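You operate a simulated robot arm through the tools that you are given. There is no shell and no other tool. Be economical: measure what you need, move in short steps, check, and stop when the job is done.

You are at the controls of a simulated two-armed robot. One attempt, no reset.

JOB
Band the wide purple cradle's middle tube onto the two in the band tensioner.
Fine: lay it on top of them, press FEED, crank till the tension dial is in green, push the seal lever, crank back to the start.

Only the result counts: the job must be done as asked and must still hold three seconds after the hand-in. Knocking over, shifting, dropping, spilling or breaking anything else fails it. A push-on lid holds only when it is set on centred and level and pressed home; a screw cap is set on level and turned clockwise until tight.

ROBOT AND FRAMES
Two 7-joint arms with two-finger parallel grippers on one trunk, on a base that drives. Base frame: it is fixed to the floor where the robot stands at the start and does not move with it; the origin is under the middle of the robot, x ahead of it, y to its left, z up. Lengths are in mm, angles in degrees, forces in N, time in s.
The left shoulder is at the start at [70, 177, 1170], the right one opposite. With the tool pointing down near the work surface each hand reaches from about 100 to 720 mm from the robot's upright axis, wherever it stands, measured 20 degrees to its own side. Places, roughly: band button [800, -400, 900]; band knob [800, -300, 900]; seal lever [600, -600, 1200]; teal crank [500, -600, 900]; top of the two tubes in the band tensioner [600, -400, 900]; tube [4500, -1500, 750]. Payload 3.43 kg a hand.
The TCP of each hand is the grasp point between the finger pads, 30 mm short of the fingertips. In the tool frame z runs along the fingers and y along their closing line. The gripper opens to 94 mm. The fingers are 28 mm wide and 10 mm thick; the gripper's body (50 by 96 mm) begins 55 mm behind the TCP.
Orientation is told as [roll, pitch, yaw] about the base's x, y, z axes, in that order, counted from this pose: with the fingers straight down and closing along the base's y, the tool's x points along the base's -x, its y along +y and its z along -z.

CONTROLS
- The arms move only by the tool drive_tool. It takes "left_rows", "right_rows" or both (then of equal length, played together; a hand with none holds still); each is a list of rows, each a list of 7 numbers: the shift along the base's x, y, z in mm, then the turn, a rotation vector about the base's x, y, z in degrees, then the gripper command, from -1 (shut) to 1 (fully open), values between in proportion. In form: [[dx, dy, dz, rx, ry, rz, hand], ...]. A call has 1 to 10 rows; each row shifts and turns the commanded pose from where the row before left it. A row lasts 0.2 s, in which the tool goes at most 50 mm and 8.6 degrees; a call with a longer step from one row to the next is refused whole, and so is a gripper value outside its range. Where a pose cannot be reached the arm comes as near as it can. A force on the tool above 70 N (or 10 N above the force at the start of the call, whichever is more), or a blocked arm, ends the call early, and 0.2 s more pass. The fingers move at their own pace (about 153 mm/s each) and stop on an object; they squeeze with about 42 N. The grip force told is the motor's: it shows also when the fingers shut on nothing. Time passes only in rows, and 0.2 s behind the last, so rows that do not move let the fingers close. It gives the time, the measured TCP pose, the force on the tool (base axes), the opening and the grip force at its end, in the units of the frame above (readings bear some noise), with the torque about the TCP (base axes, N m) and any sound that the robot's microphone picked up.
- Cameras (640 x 400 px; columns grow to the right, rows downward): "scene" is now at [120, -49.5, 1480.4]; the picture's right is [-0.58, -0.82, -0.00], its down [-0.53, 0.37, -0.76] and it looks along [0.62, -0.44, -0.64] (base axes); focal length 280 px, centre (320, 200). "left" rides on the left gripper at [76, -14, -103] in its tool frame; the picture's right is [0.18, 0.98, 0.00], its down [-0.75, 0.14, -0.64] and it looks along [-0.63, 0.12, 0.77] (tool axes); focal length 243 px, centre (320, 200). "right" rides on the right gripper at [76, 14, -103] in its tool frame; the picture's right is [-0.18, 0.98, 0.00], its down [-0.75, -0.14, -0.64] and it looks along [-0.63, -0.12, 0.77] (tool axes); focal length 243 px, centre (320, 200). There is no depth. A picture from a camera that has moved, and an enlarged one, comes with that camera's place and axes in the base frame and with its lens.
- camera(camera): a new picture of that camera. No time passes.
- move_column(by): slides the trunk up (or, below 0, down) by that many mm; the arms and the scene camera ride with it, the base frame stays. It gives what a move gives, with no picture.
- base_move(legs): drives the robot by 1 to 6 legs, each [ahead, turn to the left] in mm and degrees, along the robot's own axes; the way and the turn of a leg run together, so that a leg with both is an arc; at most 1500 mm and 180 degrees a leg. The arms and the cameras ride along, it lands a little off, and it stops where it bumps. It gives what a move gives.
- aim_head(pan, tilt): turns the head with the scene camera to pan (to the left, within 86 degrees either way) and tilt (down, from -29 to 69), counted from straight ahead of the robot. It gives what a move gives.
- close_up(camera, box): a new picture of the part [left, top, right, bottom] of that camera's present view, enlarged. No time passes.
- hand_in(): hands the job in; it is judged then, once.

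Work in short steps. Places have to be worked out from the pictures, the camera data and where the tool is seen: move nearer, look again, correct. Check each grasp and each placing, and mend what went wrong. You have 120 turns and 100 pictures in all, those below and enlarged ones among them. Open the grippers and draw the arms clear of the work before you hand the job in, unless the task says otherwise; then end with one line.

The tools are called after "Request:" as a command line: name --argument value ..., lists and objects as JSON in quotes. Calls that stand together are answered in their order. drive_tool: Moves the arms, as the interface text tells. Its arguments: {"type":"object","properties":{"left_rows":{"type":"array","items":{"type":"array","items":{"type":"number"}}},"right_rows":{"type":"array","items":{"type":"array","items":{"type":"number"}}}},"required":[]} The other tools are called the same way: move_column (by) slides the trunk up or down; base_move (legs) drives the base; aim_head (pan, tilt) turns the head that bears the scene camera; camera (camera) takes a picture; close_up (camera, box) takes an enlarged picture of a part of a camera's view; hand_in () hands the job in.

At the start:

```text
clock: 0.0
left_tool_pos: [418.4, -76.6, 1001.4]
left_ee_rot: [-0.3, 0.0, 0.2]
left_force: [-0.5, -0.4, -0.2]
left_moment: [0.01, 0.03, -0.01]
left_gripper_width: 94.1
left_finger_force: 0.1
right_tool_pos: [394.7, -428.1, 998.9]
right_ee_rot: [0.1, 0.0, 0.0]
right_force: [0.1, 0.5, 0.1]
right_moment: [0.01, 0.0, 0.01]
right_gripper_width: 94.0
right_finger_force: 0.1
trunk travel left (down, up): [-750.0, 90.0]
robot x, y, heading: [2.0, -0.2, -0.0]
head pan, tilt: [-35.2, 40.1]
```

scene: 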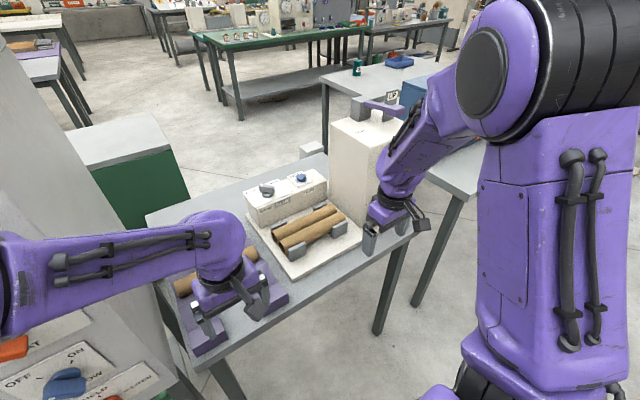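
right: 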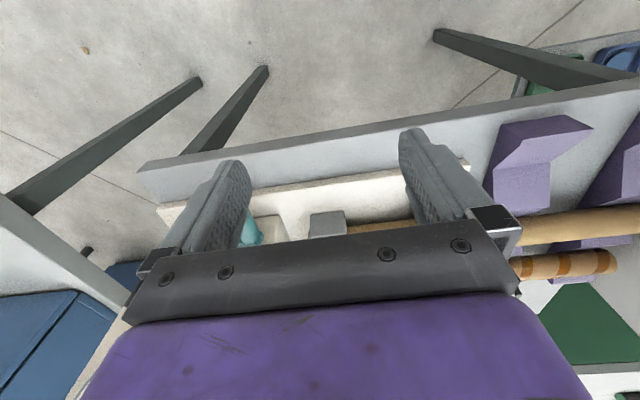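
left: 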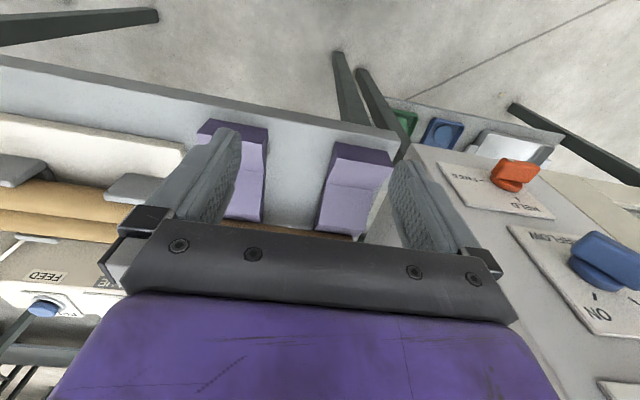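

I see the tensioner ahead-right and a purple cradle under the left hand; the named tube is far off at x≈4500. First I look in detail at the tensioner and in the tube's direction.

Request:
close_up --camera "scene" --box '[150, 80, 470, 340]'

Request:
aim_head --pan -20 --tilt 12

Request:
camera --camera "scene"

```text
1.54 times, centred on (310, 210) of scene
camera zoom: at [120.0, -49.5, 1480.4], right [-0.58, -0.82, 0.0], down [-0.53, 0.37, -0.76], along [0.62, -0.44, -0.64], focal length 431 px, centre (335, 185)
```

zoom: 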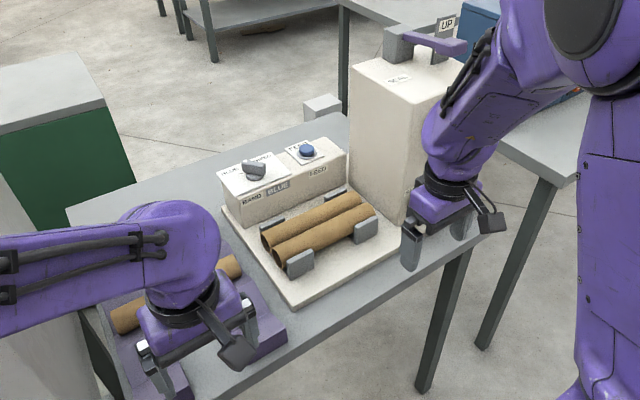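

```text
clock: 0.9
left_tool_pos: [419.3, -75.9, 1002.2]
left_ee_rot: [-0.4, 0.1, 0.4]
left_force: [-0.2, 0.1, 0.1]
left_moment: [0.03, -0.02, 0.03]
left_gripper_width: 94.1
left_finger_force: 0.1
right_tool_pos: [395.6, -427.4, 1000.1]
right_ee_rot: [0.0, 0.0, 0.0]
right_force: [1.0, -0.3, 0.3]
right_moment: [-0.01, 0.02, 0.0]
right_gripper_width: 93.9
right_finger_force: 0.0
trunk travel left (down, up): [-750.0, 90.0]
robot x, y, heading: [-2.3, 4.6, 0.2]
head pan, tilt: [-20.0, 12.0]
```

```text
95 pictures are left
camera scene: at [138.2, -32.5, 1525.0], right [-0.34, -0.94, 0.0], down [-0.2, 0.07, -0.98], along [0.92, -0.33, -0.21], focal length 280 px, centre (320, 200)
```

scene: 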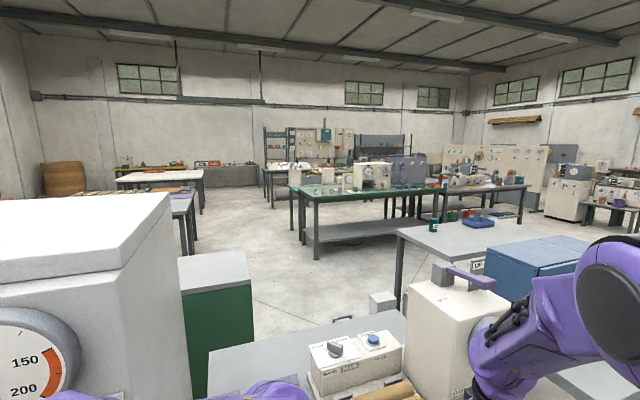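

The predicted place of the tube is about pixel (314,187), on the green table. I zoom in there.

Request:
close_up --camera "scene" --box '[230, 140, 390, 240]'

Request:
close_up --camera "scene" --box '[80, 140, 240, 240]'

Request:
close_up --camera "scene" --box '[280, 260, 520, 400]'

```text
4.00 times, centred on (310, 190) of scene
camera zoom: at [138.2, -32.5, 1525.0], right [-0.34, -0.94, 0.0], down [-0.2, 0.07, -0.98], along [0.92, -0.33, -0.21], focal length 1122 px, centre (360, 240)
```

zoom: 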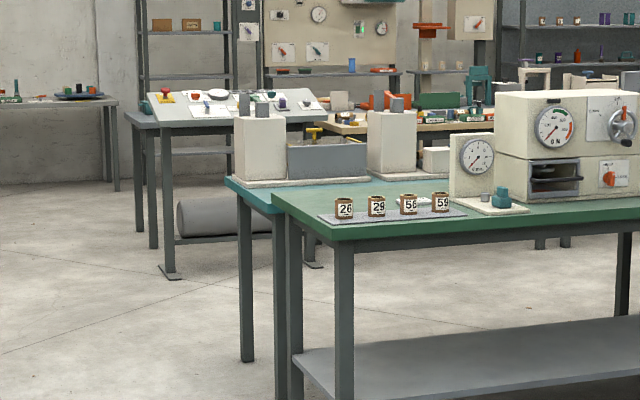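

```text
4.00 times, centred on (160, 190) of scene
camera zoom: at [138.2, -32.5, 1525.0], right [-0.34, -0.94, 0.0], down [-0.2, 0.07, -0.98], along [0.92, -0.33, -0.21], focal length 1122 px, centre (960, 240)
```

zoom: 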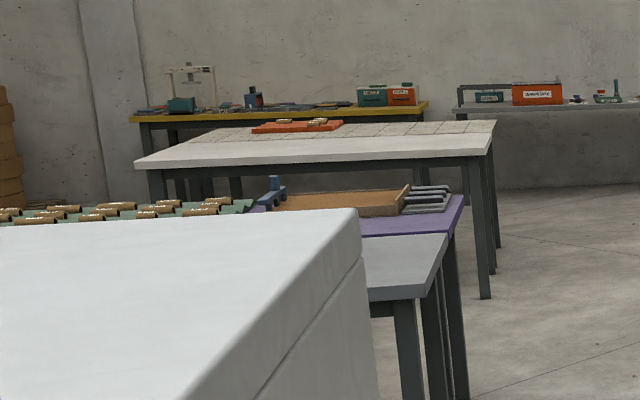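

```text
2.67 times, centred on (400, 330) of scene
camera zoom: at [138.2, -32.5, 1525.0], right [-0.34, -0.94, 0.0], down [-0.2, 0.07, -0.98], along [0.92, -0.33, -0.21], focal length 748 px, centre (107, -147)
```

zoom: 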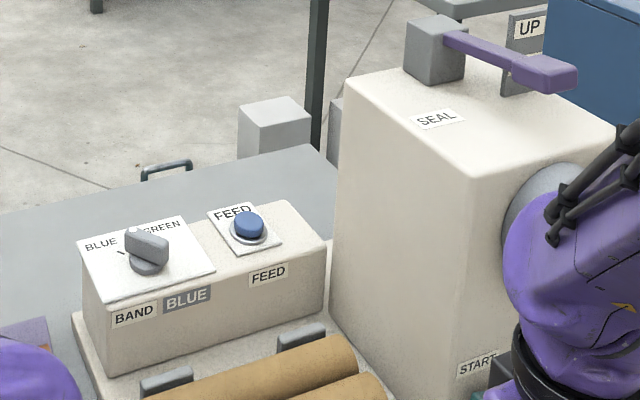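

The tube isn't visible yet from here. I look around to plan a route.

Request:
aim_head --pan 75 --tilt 25

Request:
camera --camera "scene"

Request:
aim_head --pan -80 --tilt 25

Request:
camera --camera "scene"

Request:
aim_head --pan 15 --tilt 35

Request:
camera --camera "scene"

```text
clock: 2.6
left_tool_pos: [418.4, -76.3, 1001.7]
left_ee_rot: [-0.4, 0.0, 0.4]
left_force: [0.8, -0.7, -0.2]
left_moment: [0.0, 0.05, -0.01]
left_gripper_width: 94.1
left_finger_force: 0.0
right_tool_pos: [395.1, -428.3, 1000.4]
right_ee_rot: [0.0, 0.0, 0.0]
right_force: [0.8, 0.1, 0.1]
right_moment: [-0.02, 0.0, 0.0]
right_gripper_width: 94.1
right_finger_force: 0.1
trunk travel left (down, up): [-750.0, 90.0]
robot x, y, heading: [0.9, -1.5, 0.0]
head pan, tilt: [75.0, 25.0]
```

```text
91 pictures are left
camera scene: at [74.5, 88.4, 1504.0], right [0.97, -0.26, 0.0], down [-0.11, -0.41, -0.91], along [0.24, 0.88, -0.42], focal length 280 px, centre (320, 200)
```

scene: 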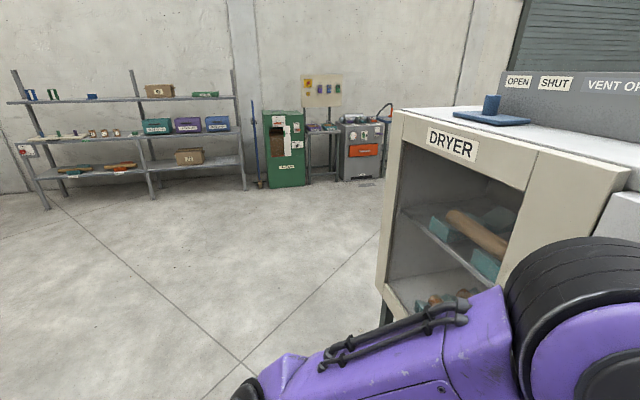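

```text
clock: 5.0
left_tool_pos: [418.7, -77.1, 1002.5]
left_ee_rot: [-0.4, 0.0, 0.3]
left_force: [-0.8, -0.4, 1.0]
left_moment: [0.02, 0.02, 0.04]
left_gripper_width: 93.9
left_finger_force: 0.0
right_tool_pos: [394.4, -429.5, 999.4]
right_ee_rot: [-0.1, 0.0, 0.1]
right_force: [0.2, 0.7, 0.1]
right_moment: [0.0, 0.02, 0.02]
right_gripper_width: 94.1
right_finger_force: 0.0
trunk travel left (down, up): [-750.0, 90.0]
robot x, y, heading: [-0.6, -0.7, -0.1]
head pan, tilt: [-80.0, 25.0]
```

```text
90 pictures are left
camera scene: at [66.6, -91.3, 1503.9], right [-0.98, -0.17, 0.0], down [-0.07, 0.42, -0.91], along [0.16, -0.89, -0.42], focal length 280 px, centre (320, 200)
```

scene: 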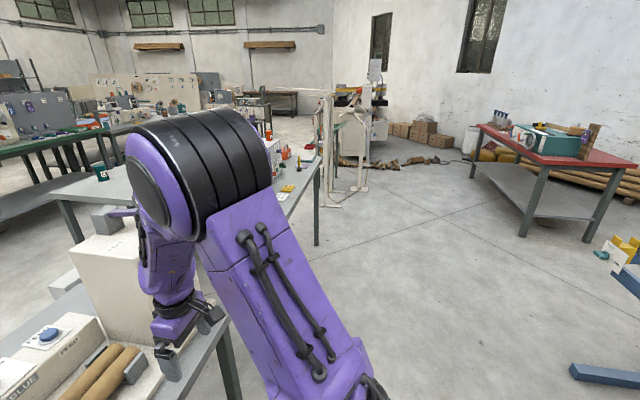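

```text
clock: 6.8
left_tool_pos: [419.2, -76.2, 1002.4]
left_ee_rot: [-0.4, 0.1, 0.2]
left_force: [0.4, -0.9, -0.2]
left_moment: [0.0, -0.02, 0.02]
left_gripper_width: 94.1
left_finger_force: 0.0
right_tool_pos: [395.1, -427.7, 999.8]
right_ee_rot: [0.0, 0.0, -0.1]
right_force: [0.5, 0.4, 0.0]
right_moment: [0.01, 0.01, -0.01]
right_gripper_width: 94.0
right_finger_force: 0.1
trunk travel left (down, up): [-750.0, 90.0]
robot x, y, heading: [-0.8, 0.7, 0.1]
head pan, tilt: [15.0, 35.0]
```

```text
89 pictures are left
camera scene: at [135.7, 22.1, 1488.2], right [0.26, -0.97, 0.0], down [-0.55, -0.15, -0.82], along [0.79, 0.21, -0.57], focal length 280 px, centre (320, 200)
```

scene: 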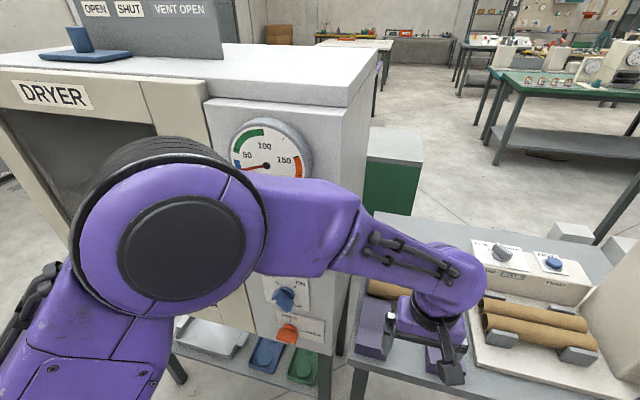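

Open floor lies behind and to both sides. I back out 600 mm so the arms are clear, turn left, and look along the left route.

Request:
base_move --legs '[[-600, 0], [0, 60]]'

Request:
aim_head --pan -20 --tilt 15

Request:
camera --camera "scene"

```text
clock: 12.8
left_tool_pos: [-315.8, 323.2, 1002.6]
left_ee_rot: [-0.3, 0.0, 60.0]
left_force: [-0.2, -0.6, 0.3]
left_moment: [0.03, -0.03, -0.01]
left_gripper_width: 93.9
left_finger_force: 0.1
right_tool_pos: [-23.3, 125.2, 998.7]
right_ee_rot: [0.1, 0.0, 59.6]
right_force: [-0.3, -0.2, 0.2]
right_moment: [-0.03, 0.02, 0.01]
right_gripper_width: 94.0
right_finger_force: 0.0
trunk travel left (down, up): [-750.0, 90.0]
robot x, y, heading: [-590.3, -0.2, 59.5]
head pan, tilt: [15.0, 35.0]
```

```text
clock: 13.8
left_tool_pos: [-315.6, 324.3, 1002.8]
left_ee_rot: [-0.4, 0.1, 60.0]
left_force: [0.1, -0.2, -0.2]
left_moment: [0.01, 0.02, -0.01]
left_gripper_width: 93.9
left_finger_force: 0.1
right_tool_pos: [-23.8, 125.7, 1000.6]
right_ee_rot: [0.0, -0.1, 59.7]
right_force: [0.5, -0.4, -0.2]
right_moment: [0.01, -0.05, -0.02]
right_gripper_width: 94.0
right_finger_force: 0.0
trunk travel left (down, up): [-750.0, 90.0]
robot x, y, heading: [-592.8, 2.5, 59.4]
head pan, tilt: [-20.0, 15.0]
```

```text
88 pictures are left
camera scene: at [-494.4, 103.3, 1520.1], right [0.64, -0.77, 0.0], down [-0.2, -0.17, -0.97], along [0.74, 0.62, -0.26], focal length 280 px, centre (320, 200)
```

scene: 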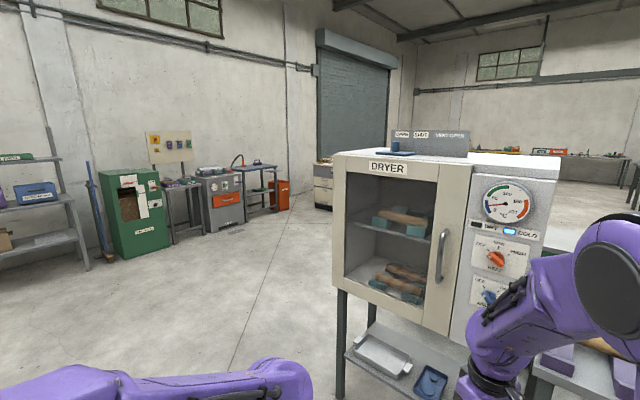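

The left route is open. I drive along heading 60° to about (260,1470), then face +x and look.

Request:
base_move --legs '[[1500, 0], [250, 0], [0, -60]]'

Request:
camera --camera "scene"

```text
clock: 25.2
left_tool_pos: [727.5, 1408.1, 1002.5]
left_ee_rot: [-0.4, 0.0, -1.3]
left_force: [0.0, 0.4, 0.0]
left_moment: [0.01, -0.05, 0.0]
left_gripper_width: 93.9
left_finger_force: 0.1
right_tool_pos: [694.5, 1056.8, 1000.0]
right_ee_rot: [-0.1, 0.0, -1.6]
right_force: [0.0, 0.2, -0.6]
right_moment: [-0.02, 0.0, -0.01]
right_gripper_width: 94.0
right_finger_force: 0.0
trunk travel left (down, up): [-750.0, 90.0]
robot x, y, heading: [310.2, 1494.6, -1.4]
head pan, tilt: [-20.0, 15.0]
```

```text
87 pictures are left
camera scene: at [448.7, 1459.5, 1520.2], right [-0.37, -0.93, 0.0], down [-0.24, 0.09, -0.97], along [0.9, -0.35, -0.26], focal length 280 px, centre (320, 200)
```

scene: 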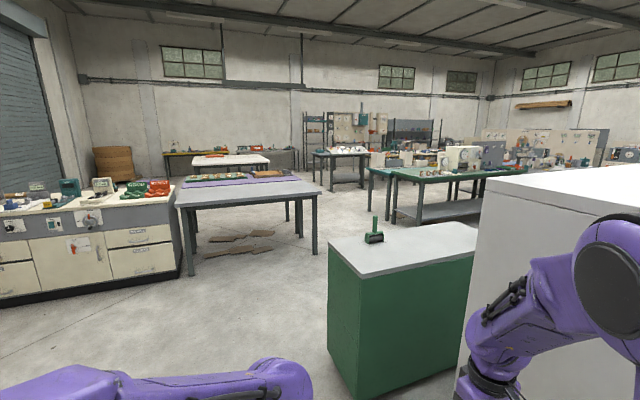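

The aisle is visible: grey table at x≥3400, y>250; green tag table beyond about (3600,-1150). I go straight ahead 2100, then turn right and look before driving on.

Request:
base_move --legs '[[1500, 0], [600, 0], [0, -60]]'

Request:
camera --camera "scene"

```text
clock: 38.2
left_tool_pos: [2537.6, 1025.7, 1002.1]
left_ee_rot: [-0.4, 0.0, -60.5]
left_force: [-0.4, 0.9, 0.7]
left_moment: [0.02, -0.01, 0.01]
left_gripper_width: 94.0
left_finger_force: 0.1
right_tool_pos: [2217.9, 874.8, 999.8]
right_ee_rot: [0.0, 0.0, -60.8]
right_force: [0.4, 0.1, -0.2]
right_moment: [0.02, 0.0, 0.0]
right_gripper_width: 94.0
right_finger_force: 0.0
trunk travel left (down, up): [-750.0, 90.0]
robot x, y, heading: [2399.0, 1430.4, -60.8]
head pan, tilt: [-20.0, 15.0]
```

```text
86 pictures are left
camera scene: at [2439.2, 1291.7, 1520.2], right [-0.99, -0.16, 0.0], down [-0.04, 0.26, -0.97], along [0.15, -0.95, -0.26], focal length 280 px, centre (320, 200)
```

scene: 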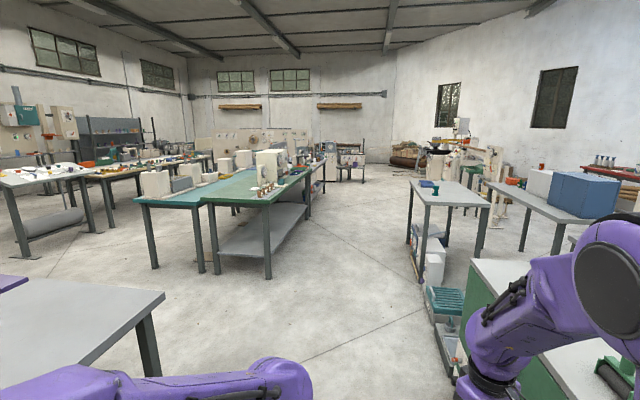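

The tube should be near pixel (179,195), on the teal table. I zoom.

Request:
close_up --camera "scene" --box '[90, 130, 330, 280]'

```text
2.67 times, centred on (210, 205) of scene
camera zoom: at [2439.2, 1291.7, 1520.2], right [-0.99, -0.16, 0.0], down [-0.04, 0.26, -0.97], along [0.15, -0.95, -0.26], focal length 748 px, centre (613, 187)
```

zoom: 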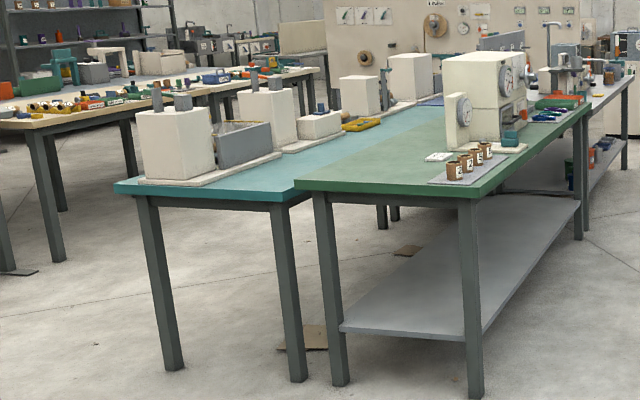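

No cradle visible yet; the teal table spans about x 4050–4700, y<-1100, top z≈770. I drive toward (2500,-200), then on toward the table's near end and look again.

Request:
base_move --legs '[[0, -25], [1500, 0], [0, 75], [900, 0]]'

Request:
aim_head --pan -25 --tilt 20

Request:
camera --camera "scene"

```text
clock: 54.5
left_tool_pos: [3751.2, -456.6, 1002.3]
left_ee_rot: [-0.5, 0.0, -12.7]
left_force: [0.0, -0.7, 0.2]
left_moment: [-0.01, 0.0, -0.01]
left_gripper_width: 94.0
left_finger_force: 0.1
right_tool_pos: [3649.4, -793.5, 999.9]
right_ee_rot: [0.0, 0.0, -12.9]
right_force: [-1.1, -0.6, 0.1]
right_moment: [-0.03, 0.03, 0.03]
right_gripper_width: 93.9
right_finger_force: 0.1
trunk travel left (down, up): [-750.0, 90.0]
robot x, y, heading: [3365.7, -288.2, -12.8]
head pan, tilt: [-20.0, 15.0]
```

```text
clock: 55.2
left_tool_pos: [3753.2, -455.6, 1001.5]
left_ee_rot: [-0.5, 0.1, -12.6]
left_force: [0.7, -0.5, -0.3]
left_moment: [-0.01, -0.03, 0.02]
left_gripper_width: 94.1
left_finger_force: 0.0
right_tool_pos: [3648.1, -794.6, 998.7]
right_ee_rot: [0.0, -0.1, -13.0]
right_force: [-0.5, 0.2, 0.5]
right_moment: [0.01, -0.01, 0.01]
right_gripper_width: 93.7
right_finger_force: 0.0
trunk travel left (down, up): [-750.0, 90.0]
robot x, y, heading: [3359.7, -286.5, -13.1]
head pan, tilt: [-25.0, 20.0]
```

```text
84 pictures are left
camera scene: at [3484.2, -357.1, 1512.0], right [-0.61, -0.79, 0.0], down [-0.27, 0.21, -0.94], along [0.74, -0.58, -0.34], focal length 280 px, centre (320, 200)
```

scene: 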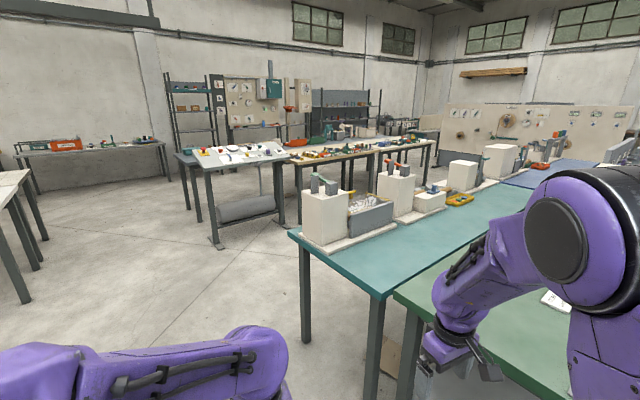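

Tube predicted near pixel (367,234), at the hopper between the towers. Zoom.

Request:
close_up --camera "scene" --box '[280, 140, 480, 265]'

Request:
close_up --camera "scene" --box '[180, 110, 440, 200]'

```text
3.20 times, centred on (380, 202) of scene
camera zoom: at [3484.2, -357.1, 1512.0], right [-0.61, -0.79, 0.0], down [-0.27, 0.21, -0.94], along [0.74, -0.58, -0.34], focal length 897 px, centre (128, 192)
```

zoom: 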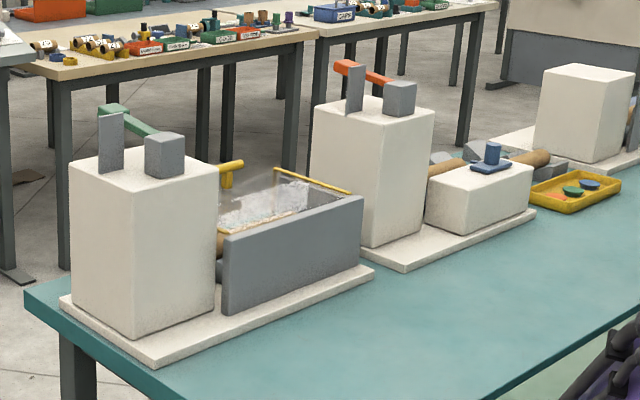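

```text
2.46 times, centred on (310, 155) of scene
camera zoom: at [3484.2, -357.1, 1512.0], right [-0.61, -0.79, 0.0], down [-0.27, 0.21, -0.94], along [0.74, -0.58, -0.34], focal length 690 px, centre (345, 311)
```

zoom: 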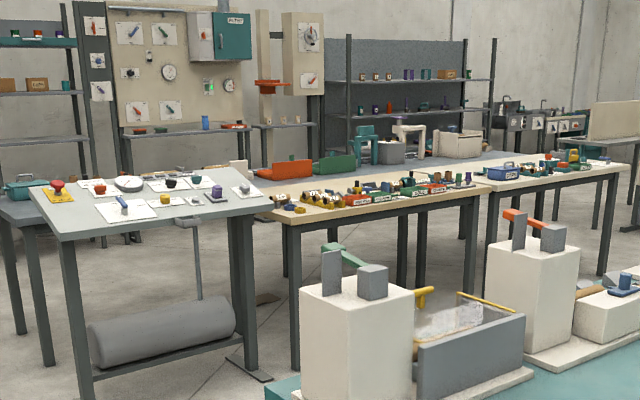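

These are other machines seen from the back. The front side is at x>4700; the aisle there is wide. I drive round the table's end to about (5250,-450) and look back.

Request:
base_move --legs '[[0, 8], [1500, 0], [450, 0], [0, -95]]'

Request:
aim_head --pan -35 --tilt 25

Request:
camera --camera "scene"

```text
clock: 69.5
left_tool_pos: [5157.5, -851.2, 1003.6]
left_ee_rot: [-0.4, 0.0, -99.0]
left_force: [-0.2, 0.4, 0.6]
left_moment: [-0.01, 0.0, 0.02]
left_gripper_width: 94.2
left_finger_force: 0.0
right_tool_pos: [4814.7, -769.5, 999.7]
right_ee_rot: [0.1, 0.1, -99.4]
right_force: [-0.3, -0.4, 0.2]
right_moment: [-0.03, 0.02, 0.0]
right_gripper_width: 93.7
right_finger_force: 0.1
trunk travel left (down, up): [-750.0, 90.0]
robot x, y, heading: [5302.2, -445.1, -99.5]
head pan, tilt: [-25.0, 20.0]
```

```text
clock: 70.2
left_tool_pos: [5158.2, -851.3, 1002.4]
left_ee_rot: [-0.5, 0.0, -99.2]
left_force: [0.0, 0.2, -0.1]
left_moment: [0.0, 0.02, 0.0]
left_gripper_width: 93.8
left_finger_force: 0.1
right_tool_pos: [4814.6, -769.7, 1000.2]
right_ee_rot: [0.0, 0.1, -99.4]
right_force: [0.6, -0.1, 0.1]
right_moment: [0.0, -0.01, -0.02]
right_gripper_width: 94.0
right_finger_force: 0.1
trunk travel left (down, up): [-750.0, 90.0]
robot x, y, heading: [5304.7, -450.3, -99.3]
head pan, tilt: [-35.0, 25.0]
```

```text
81 pictures are left
camera scene: at [5229.2, -565.8, 1504.0], right [-0.71, 0.7, 0.0], down [0.3, 0.3, -0.91], along [-0.63, -0.65, -0.42], focal length 280 px, centre (320, 200)
```

scene: 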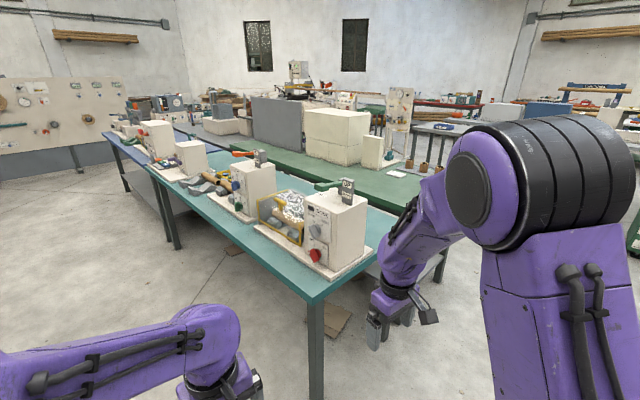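

Now I see the machines' fronts. Zoom on the nearest ones.

Request:
close_up --camera "scene" --box '[230, 145, 390, 290]'

Request:
close_up --camera "scene" --box '[100, 90, 280, 220]'

```text
2.76 times, centred on (310, 218) of scene
camera zoom: at [5229.2, -565.8, 1504.0], right [-0.71, 0.7, 0.0], down [0.3, 0.3, -0.91], along [-0.63, -0.65, -0.42], focal length 774 px, centre (348, 152)
```

zoom: 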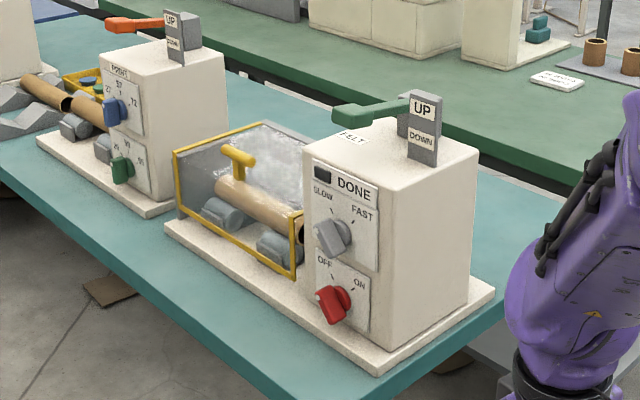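

```text
3.08 times, centred on (190, 155) of scene
camera zoom: at [5229.2, -565.8, 1504.0], right [-0.71, 0.7, 0.0], down [0.3, 0.3, -0.91], along [-0.63, -0.65, -0.42], focal length 863 px, centre (720, 338)
```

zoom: 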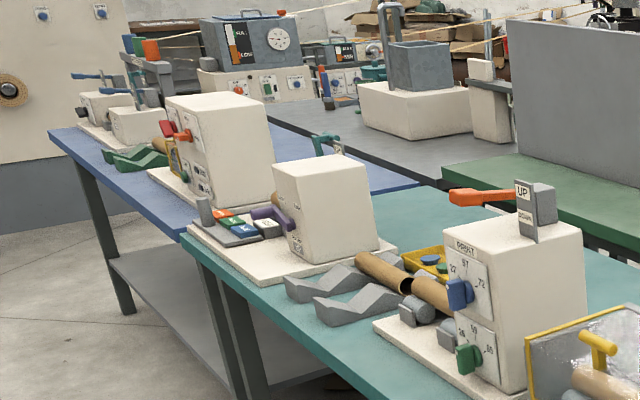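

Machine 1's tube is near the listed place, but there's no purple cradle seen here. I look round for a purple cradle nearby.

Request:
aim_head --pan 45 --tilt 18

Request:
camera --camera "scene"

Request:
aim_head --pan -20 --tilt 15

Request:
close_up --camera "scene" --box '[0, 80, 320, 280]'

Request:
close_up --camera "scene" --box '[320, 80, 640, 280]'

```text
clock: 71.8
left_tool_pos: [5158.3, -851.3, 1002.2]
left_ee_rot: [-0.5, 0.2, -99.1]
left_force: [0.6, -0.4, 0.4]
left_moment: [-0.01, 0.02, 0.0]
left_gripper_width: 93.8
left_finger_force: 0.1
right_tool_pos: [4814.4, -769.8, 999.6]
right_ee_rot: [0.0, 0.0, -99.4]
right_force: [0.5, -0.2, 0.6]
right_moment: [0.0, 0.02, 0.0]
right_gripper_width: 94.1
right_finger_force: 0.1
trunk travel left (down, up): [-750.0, 90.0]
robot x, y, heading: [5299.3, -449.8, -99.3]
head pan, tilt: [45.0, 18.0]
```

```text
78 pictures are left
camera scene: at [5347.9, -576.0, 1515.3], right [-0.81, -0.58, 0.0], down [-0.18, 0.25, -0.95], along [0.55, -0.77, -0.31], focal length 280 px, centre (320, 200)
```

scene: 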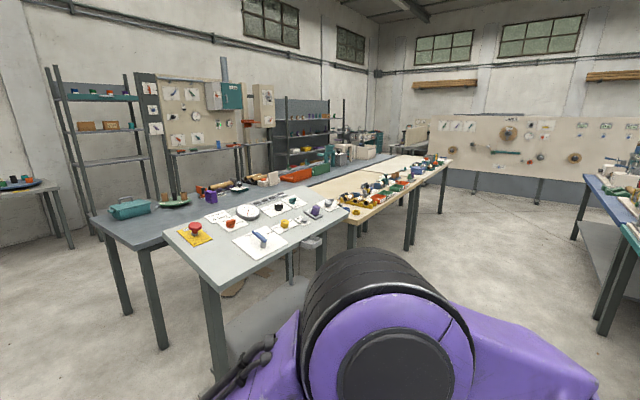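

```text
clock: 73.1
left_tool_pos: [5159.0, -851.0, 1003.7]
left_ee_rot: [-0.5, 0.0, -99.1]
left_force: [1.1, -0.1, -0.2]
left_moment: [0.04, -0.03, 0.0]
left_gripper_width: 93.7
left_finger_force: 0.0
right_tool_pos: [4814.6, -768.6, 1000.2]
right_ee_rot: [0.0, 0.0, -99.5]
right_force: [-0.3, 0.1, 0.8]
right_moment: [0.01, 0.0, 0.01]
right_gripper_width: 93.9
right_finger_force: 0.1
trunk travel left (down, up): [-750.0, 90.0]
robot x, y, heading: [5298.2, -449.3, -99.3]
head pan, tilt: [-20.0, 15.0]
```

```text
2.00 times, centred on (160, 180) of scene
camera zoom: at [5247.9, -581.4, 1520.2], right [-0.87, 0.49, 0.0], down [0.13, 0.23, -0.97], along [-0.47, -0.84, -0.26], focal length 561 px, centre (640, 240)
```

zoom: 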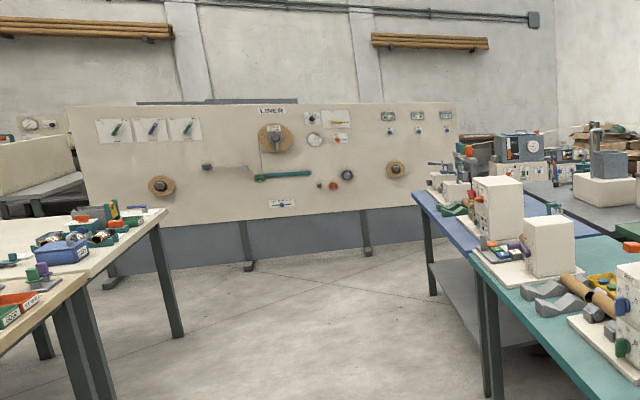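

```text
2.00 times, centred on (480, 180) of scene
camera zoom: at [5247.9, -581.4, 1520.2], right [-0.87, 0.49, 0.0], down [0.13, 0.23, -0.97], along [-0.47, -0.84, -0.26], focal length 561 px, centre (0, 240)
```

zoom: 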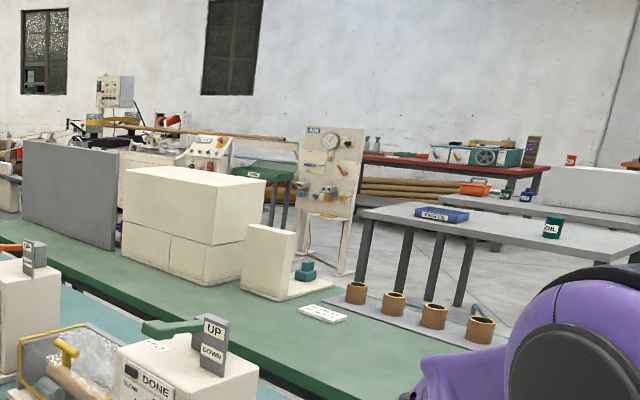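

No purple cradle here, so the tube in the felt machine may be "the cradle's middle tube" in process. To be sure, I turn back and zoom on the start table's cradle from here.

Request:
base_move --legs '[[0, -81], [1500, 0]]'

Request:
aim_head --pan -5 --tilt 14

Request:
camera --camera "scene"

```text
clock: 84.0
left_tool_pos: [3394.2, -304.7, 1002.6]
left_ee_rot: [-0.3, -0.1, 178.0]
left_force: [-0.6, 0.6, -0.1]
left_moment: [0.0, -0.02, 0.03]
left_gripper_width: 94.0
left_finger_force: 0.1
right_tool_pos: [3432.5, 46.5, 1000.3]
right_ee_rot: [0.0, 0.0, 177.5]
right_force: [0.1, 0.2, -0.6]
right_moment: [0.03, -0.01, 0.01]
right_gripper_width: 93.8
right_finger_force: 0.1
trunk travel left (down, up): [-750.0, 90.0]
robot x, y, heading: [3809.0, -399.8, 177.9]
head pan, tilt: [-20.0, 15.0]
```

```text
clock: 84.8
left_tool_pos: [3393.6, -304.5, 1004.3]
left_ee_rot: [-0.5, 0.1, 178.0]
left_force: [-0.4, 0.4, -0.1]
left_moment: [-0.02, 0.0, -0.02]
left_gripper_width: 94.1
left_finger_force: 0.1
right_tool_pos: [3432.5, 45.4, 1000.1]
right_ee_rot: [0.1, 0.1, 177.6]
right_force: [0.5, -0.9, 0.2]
right_moment: [0.0, 0.0, 0.03]
right_gripper_width: 94.0
right_finger_force: 0.0
trunk travel left (down, up): [-750.0, 90.0]
robot x, y, heading: [3806.4, -397.4, 177.6]
head pan, tilt: [-5.0, 14.0]
```

```text
75 pictures are left
camera scene: at [3666.6, -384.3, 1521.8], right [0.13, 0.99, 0.0], down [0.24, -0.03, -0.97], along [-0.96, 0.12, -0.24], focal length 280 px, centre (320, 200)
```

scene: 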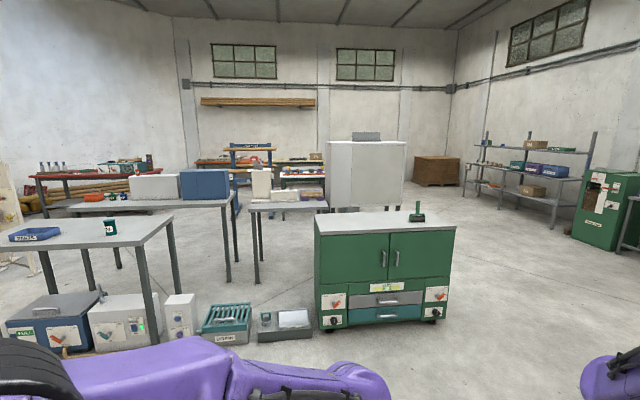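

Request:
close_up --camera "scene" --box '[245, 160, 335, 216]'

```text
7.11 times, centred on (290, 188) of scene
camera zoom: at [3666.6, -384.3, 1521.8], right [0.13, 0.99, 0.0], down [0.24, -0.03, -0.97], along [-0.96, 0.12, -0.24], focal length 1994 px, centre (533, 285)
```

zoom: 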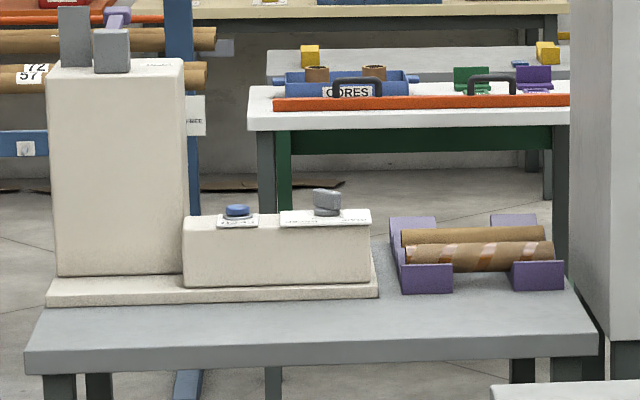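

I need to see the cradle's slots more closely: which is empty.

Request:
close_up --camera "scene" --box '[296, 184, 328, 204]'

Request:
close_up --camera "scene" --box '[300, 165, 330, 185]'

```text
16.00 times, centred on (312, 194) of scene
camera zoom: at [3666.6, -384.3, 1521.8], right [0.13, 0.99, 0.0], down [0.24, -0.03, -0.97], along [-0.96, 0.12, -0.24], focal length 4487 px, centre (448, 296)
```

zoom: 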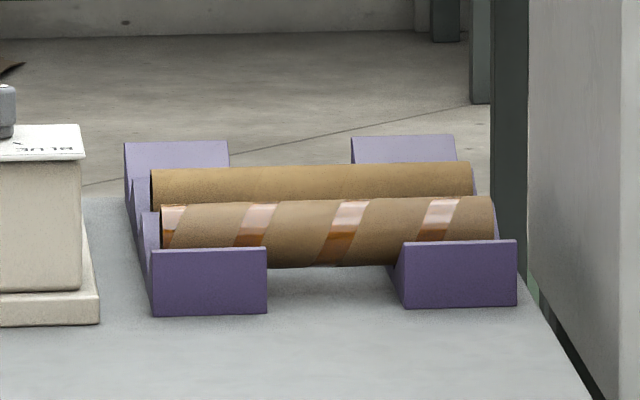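

```text
16.00 times, centred on (315, 175) of scene
camera zoom: at [3666.6, -384.3, 1521.8], right [0.13, 0.99, 0.0], down [0.24, -0.03, -0.97], along [-0.96, 0.12, -0.24], focal length 4487 px, centre (400, 600)
```

zoom: 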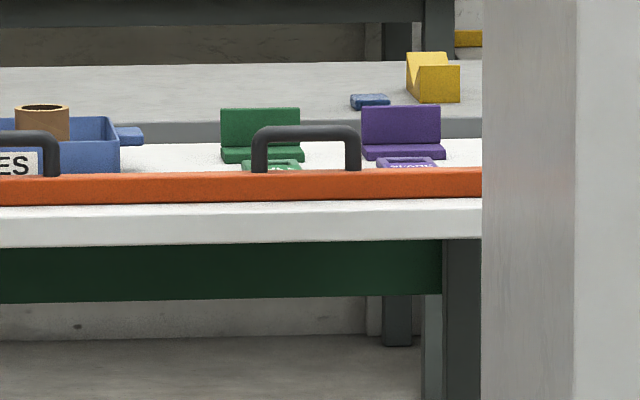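

The start cradle has three slots: first empty, middle plain, third taped. There may be another, "wide", purple cradle; I survey the tables around here more.

Request:
aim_head --pan -75 --tilt 25

Request:
camera --camera "scene"

Request:
aim_head --pan 75 --tilt 25

Request:
camera --camera "scene"

```text
clock: 86.2
left_tool_pos: [3393.6, -305.2, 1003.3]
left_ee_rot: [-0.4, 0.0, 178.0]
left_force: [0.5, -0.4, -0.4]
left_moment: [0.0, 0.03, 0.01]
left_gripper_width: 93.9
left_finger_force: 0.1
right_tool_pos: [3432.3, 45.4, 999.8]
right_ee_rot: [0.1, 0.0, 177.6]
right_force: [-0.6, -0.8, 0.7]
right_moment: [0.0, 0.01, -0.01]
right_gripper_width: 94.2
right_finger_force: 0.2
trunk travel left (down, up): [-750.0, 90.0]
robot x, y, heading: [3809.2, -395.5, 177.7]
head pan, tilt: [-75.0, 25.0]
```

```text
71 pictures are left
camera scene: at [3739.0, -306.5, 1503.9], right [0.98, 0.22, 0.0], down [0.09, -0.41, -0.91], along [-0.2, 0.88, -0.42], focal length 280 px, centre (320, 200)
```

scene: 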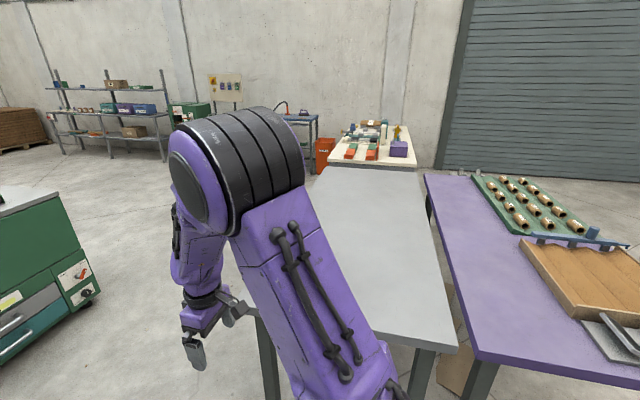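

```text
clock: 88.6
left_tool_pos: [3393.7, -304.5, 1002.7]
left_ee_rot: [-0.6, 0.0, 178.0]
left_force: [0.1, -0.3, -0.3]
left_moment: [-0.02, 0.0, 0.01]
left_gripper_width: 94.1
left_finger_force: 0.1
right_tool_pos: [3432.6, 45.6, 998.6]
right_ee_rot: [-0.1, 0.0, 177.5]
right_force: [-0.5, -0.3, -1.0]
right_moment: [0.0, -0.03, -0.01]
right_gripper_width: 94.3
right_finger_force: 0.1
trunk travel left (down, up): [-750.0, 90.0]
robot x, y, heading: [3808.1, -399.2, 177.7]
head pan, tilt: [75.0, 25.0]
```

```text
70 pictures are left
camera scene: at [3731.8, -484.3, 1504.0], right [-0.95, 0.3, 0.0], down [0.13, 0.4, -0.91], along [-0.27, -0.86, -0.42], focal length 280 px, centre (320, 200)
```

scene: 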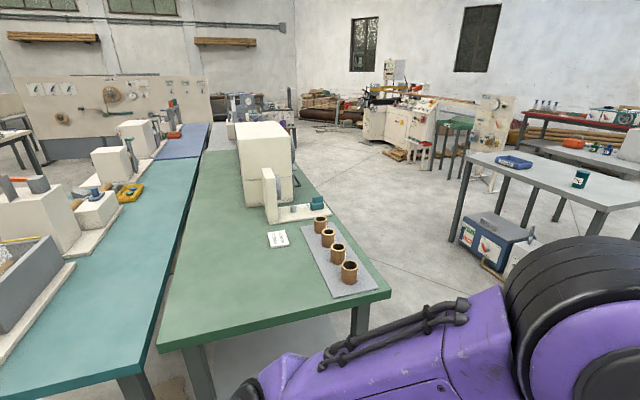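

No other purple cradle exists here; the only purple three-slot cradle is beside the tensioner, and its middle tube is the plain one — that matches the job text. The felt machine's tube is a lookalike in no cradle. I drive back, looking on the way for any second purple cradle.

Request:
base_move --legs '[[0, -11.8], [1360, 0], [0, -72], [1500, 0], [0, 84], [1500, 0]]'

Request:
aim_head --pan 10 --tilt 15

Request:
camera --camera "scene"

```text
clock: 117.0
left_tool_pos: [482.3, 1592.7, 1003.5]
left_ee_rot: [-0.5, -0.1, 177.5]
left_force: [-0.8, 0.5, 0.7]
left_moment: [0.0, 0.05, 0.04]
left_gripper_width: 94.2
left_finger_force: 0.0
right_tool_pos: [523.5, 1943.4, 1000.4]
right_ee_rot: [0.1, 0.0, 177.3]
right_force: [-0.1, -0.3, -0.2]
right_moment: [0.01, 0.0, 0.02]
right_gripper_width: 94.1
right_finger_force: 0.0
trunk travel left (down, up): [-750.0, 90.0]
robot x, y, heading: [898.2, 1499.0, 177.4]
head pan, tilt: [75.0, 25.0]
```

```text
clock: 118.4
left_tool_pos: [482.1, 1593.4, 1002.8]
left_ee_rot: [-0.6, 0.0, 177.7]
left_force: [0.0, -0.8, 0.7]
left_moment: [0.02, 0.0, 0.03]
left_gripper_width: 93.8
left_finger_force: 0.0
right_tool_pos: [522.5, 1943.6, 999.4]
right_ee_rot: [0.0, 0.0, 177.3]
right_force: [-0.1, -1.1, -0.3]
right_moment: [0.02, 0.0, -0.02]
right_gripper_width: 94.0
right_finger_force: 0.0
trunk travel left (down, up): [-750.0, 90.0]
robot x, y, heading: [897.5, 1498.5, 177.3]
head pan, tilt: [10.0, 15.0]
```

```text
69 pictures are left
camera scene: at [754.8, 1487.0, 1520.2], right [-0.13, 0.99, 0.0], down [0.26, 0.03, -0.97], along [-0.96, -0.12, -0.26], focal length 280 px, centre (320, 200)
```

scene: 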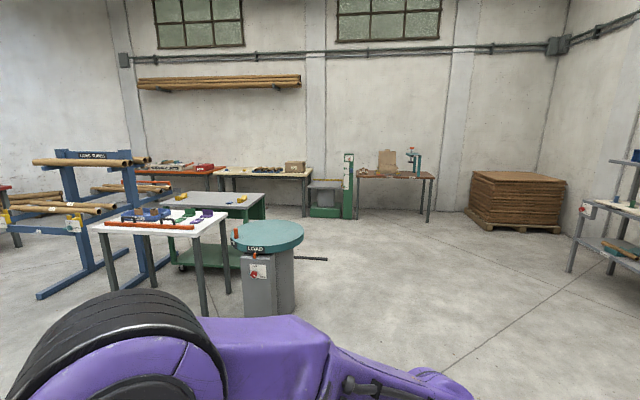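

I zoom on the white table with the small green/purple holders.

Request:
close_up --camera "scene" --box '[80, 180, 260, 270]'

```text
3.56 times, centred on (170, 225) of scene
camera zoom: at [754.8, 1487.0, 1520.2], right [-0.13, 0.99, 0.0], down [0.26, 0.03, -0.97], along [-0.96, -0.12, -0.26], focal length 997 px, centre (853, 111)
```

zoom: 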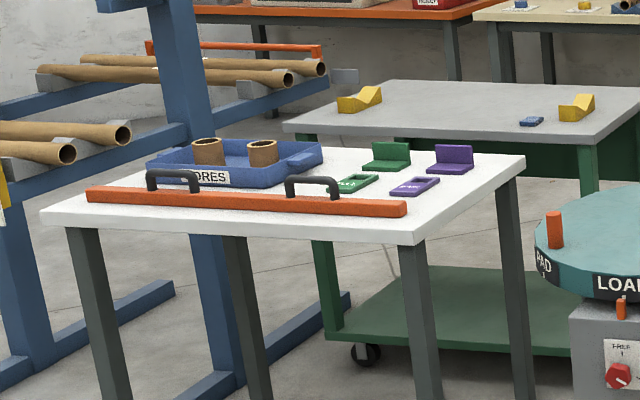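

No second purple cradle. I return to behind the work table, a bit further right (y≈-330).

Request:
base_move --legs '[[612, 0], [0, 62.7], [1500, 0], [245, 0], [0, 30], [330, 0]]'

Request:
base_move --legs '[[0, 90]]'

Request:
aim_head --pan 0 --tilt 30

Request:
camera --camera "scene"

```text
clock: 136.3
left_tool_pos: [-671.1, -726.1, 1003.8]
left_ee_rot: [-0.5, 0.0, -90.0]
left_force: [-0.6, 0.3, -0.2]
left_moment: [-0.04, -0.01, 0.0]
left_gripper_width: 94.0
left_finger_force: 0.0
right_tool_pos: [-1022.2, -700.8, 999.4]
right_ee_rot: [0.0, 0.0, -90.4]
right_force: [-0.3, 0.1, -0.4]
right_moment: [-0.01, 0.0, 0.0]
right_gripper_width: 93.9
right_finger_force: 0.0
trunk travel left (down, up): [-750.0, 90.0]
robot x, y, heading: [-594.5, -302.5, -90.3]
head pan, tilt: [10.0, 15.0]
```

```text
clock: 140.5
left_tool_pos: [-174.5, -382.5, 1002.4]
left_ee_rot: [-0.4, 0.0, 0.5]
left_force: [1.0, 0.1, -0.4]
left_moment: [0.01, 0.02, 0.01]
left_gripper_width: 93.8
left_finger_force: 0.0
right_tool_pos: [-197.4, -735.0, 999.6]
right_ee_rot: [0.1, 0.1, 0.2]
right_force: [0.4, 0.4, -0.8]
right_moment: [0.04, 0.0, 0.0]
right_gripper_width: 93.9
right_finger_force: 0.0
trunk travel left (down, up): [-750.0, 90.0]
robot x, y, heading: [-589.6, -307.8, -0.1]
head pan, tilt: [10.0, 15.0]
```

```text
clock: 141.3
left_tool_pos: [-173.8, -383.6, 1003.2]
left_ee_rot: [-0.5, 0.1, 0.4]
left_force: [-0.6, 0.3, -0.5]
left_moment: [0.04, -0.03, 0.01]
left_gripper_width: 93.9
left_finger_force: 0.1
right_tool_pos: [-198.0, -735.5, 999.7]
right_ee_rot: [-0.1, 0.0, 0.1]
right_force: [0.8, -0.7, -0.1]
right_moment: [0.01, 0.0, 0.01]
right_gripper_width: 93.9
right_finger_force: 0.0
trunk travel left (down, up): [-750.0, 90.0]
robot x, y, heading: [-593.8, -306.8, 0.1]
head pan, tilt: [0.0, 30.0]
```

```text
67 pictures are left
camera scene: at [-452.1, -307.9, 1496.0], right [0.0, -1.0, 0.0], down [-0.5, 0.0, -0.87], along [0.87, 0.0, -0.5], focal length 280 px, centre (320, 200)
```

scene: 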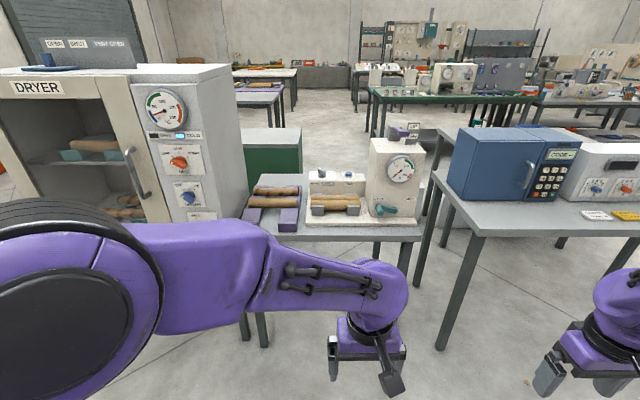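

Request:
close_up --camera "scene" --box '[230, 120, 450, 250]'

Request:
close_up --camera "scene" --box '[360, 115, 440, 230]'

```text
2.91 times, centred on (340, 185) of scene
camera zoom: at [-452.1, -307.9, 1496.0], right [0.0, -1.0, 0.0], down [-0.5, 0.0, -0.87], along [0.87, 0.0, -0.5], focal length 816 px, centre (262, 244)
```

zoom: 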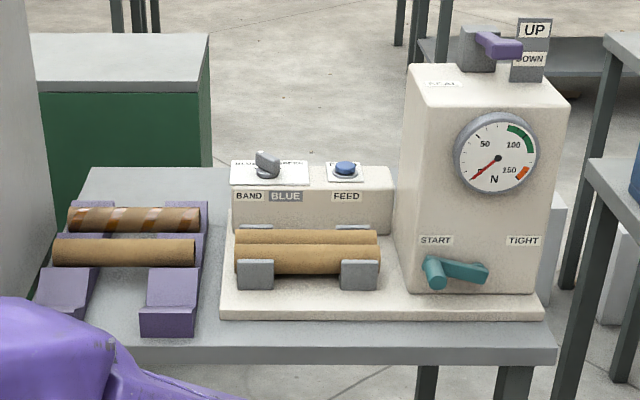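

```text
3.48 times, centred on (400, 172) of scene
camera zoom: at [-452.1, -307.9, 1496.0], right [0.0, -1.0, 0.0], down [-0.5, 0.0, -0.87], along [0.87, 0.0, -0.5], focal length 975 px, centre (42, 296)
```

zoom: 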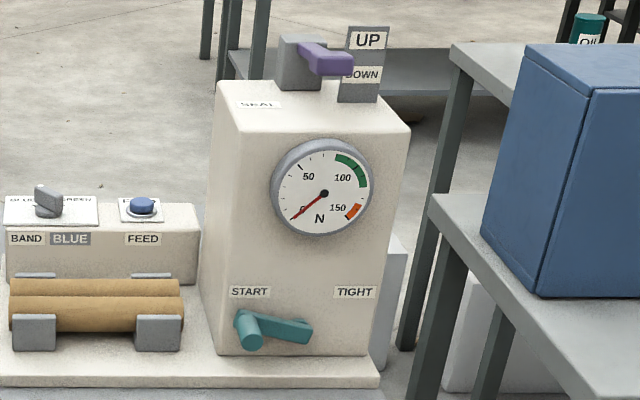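

The layout is clear: plain tube in the middle slot, tensioner with crank at START, seal lever UP, band BLUE. I raise both hands and retract the right one before driving forward.

Request:
drive_tool --left_rows '[[0, 0, 40, 0, 0, 0, 1], [0, 20, 40, 0, 0, 0, 1], [0, 40, 40, 0, 0, 0, 1], [0, 40, 0, 0, 0, 0, 1], [0, 40, 0, 0, 0, 0, 1], [0, 40, 0, 0, 0, 0, 1]]' --right_rows '[[-40, 0, 20, 0, 0, 0, 1], [-40, 0, 20, 0, 0, 0, 1], [-40, 0, 20, 0, 0, 0, 1], [-40, 0, 20, 0, 0, 0, 1], [-20, 0, 20, 0, 0, 0, 1], [0, 0, 0, 0, 0, 0, 1]]'

Request:
base_move --legs '[[680, 0]]'

Request:
aim_head --pan -5 --tilt 50

Request:
camera --camera "scene"

Request:
camera --camera "left"

```text
refused: row 3 steps farther than a row can; nothing moved
```

```text
clock: 145.0
left_tool_pos: [498.1, -379.3, 1002.5]
left_ee_rot: [-0.5, 0.1, 0.6]
left_force: [-0.3, 0.1, 0.8]
left_moment: [0.03, -0.02, 0.0]
left_gripper_width: 94.0
left_finger_force: 0.1
right_tool_pos: [476.2, -732.0, 999.9]
right_ee_rot: [0.0, 0.0, 0.3]
right_force: [-1.0, 0.1, -0.1]
right_moment: [0.01, -0.02, 0.05]
right_gripper_width: 93.9
right_finger_force: 0.0
trunk travel left (down, up): [-750.0, 90.0]
robot x, y, heading: [81.2, -304.0, 0.5]
head pan, tilt: [0.0, 30.0]
```

```text
clock: 145.8
left_tool_pos: [499.7, -378.8, 1003.0]
left_ee_rot: [-0.6, 0.1, 0.8]
left_force: [-0.7, 0.2, -0.6]
left_moment: [0.03, -0.02, -0.01]
left_gripper_width: 94.1
left_finger_force: 0.0
right_tool_pos: [476.7, -730.8, 999.5]
right_ee_rot: [0.0, -0.1, 0.3]
right_force: [-0.2, 0.1, 0.5]
right_moment: [0.0, -0.01, -0.01]
right_gripper_width: 94.1
right_finger_force: 0.1
trunk travel left (down, up): [-750.0, 90.0]
robot x, y, heading: [83.2, -306.9, 0.4]
head pan, tilt: [-5.0, 50.0]
```

```text
64 pictures are left
camera scene: at [207.3, -311.9, 1466.5], right [-0.08, -1.0, 0.0], down [-0.76, 0.06, -0.64], along [0.64, -0.05, -0.77], focal length 280 px, centre (320, 200)
```

scene: 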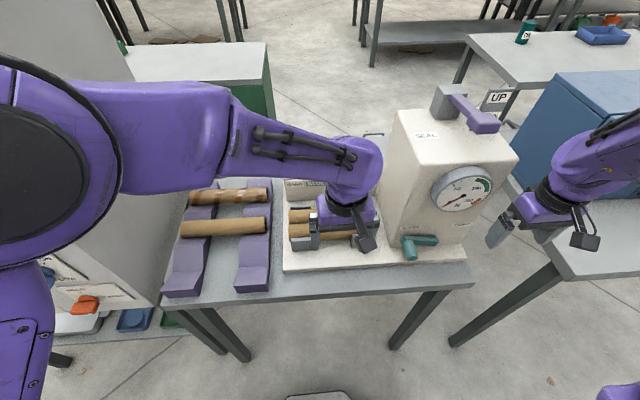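

```text
63 pictures are left
camera left: at [424.1, -392.6, 1105.7], right [-0.2, 0.98, -0.01], down [0.75, 0.16, 0.64], along [0.63, 0.12, -0.77], focal length 243 px, centre (320, 200)
```

left: 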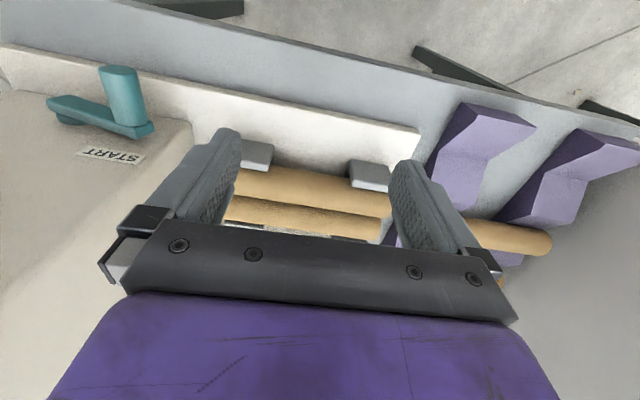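

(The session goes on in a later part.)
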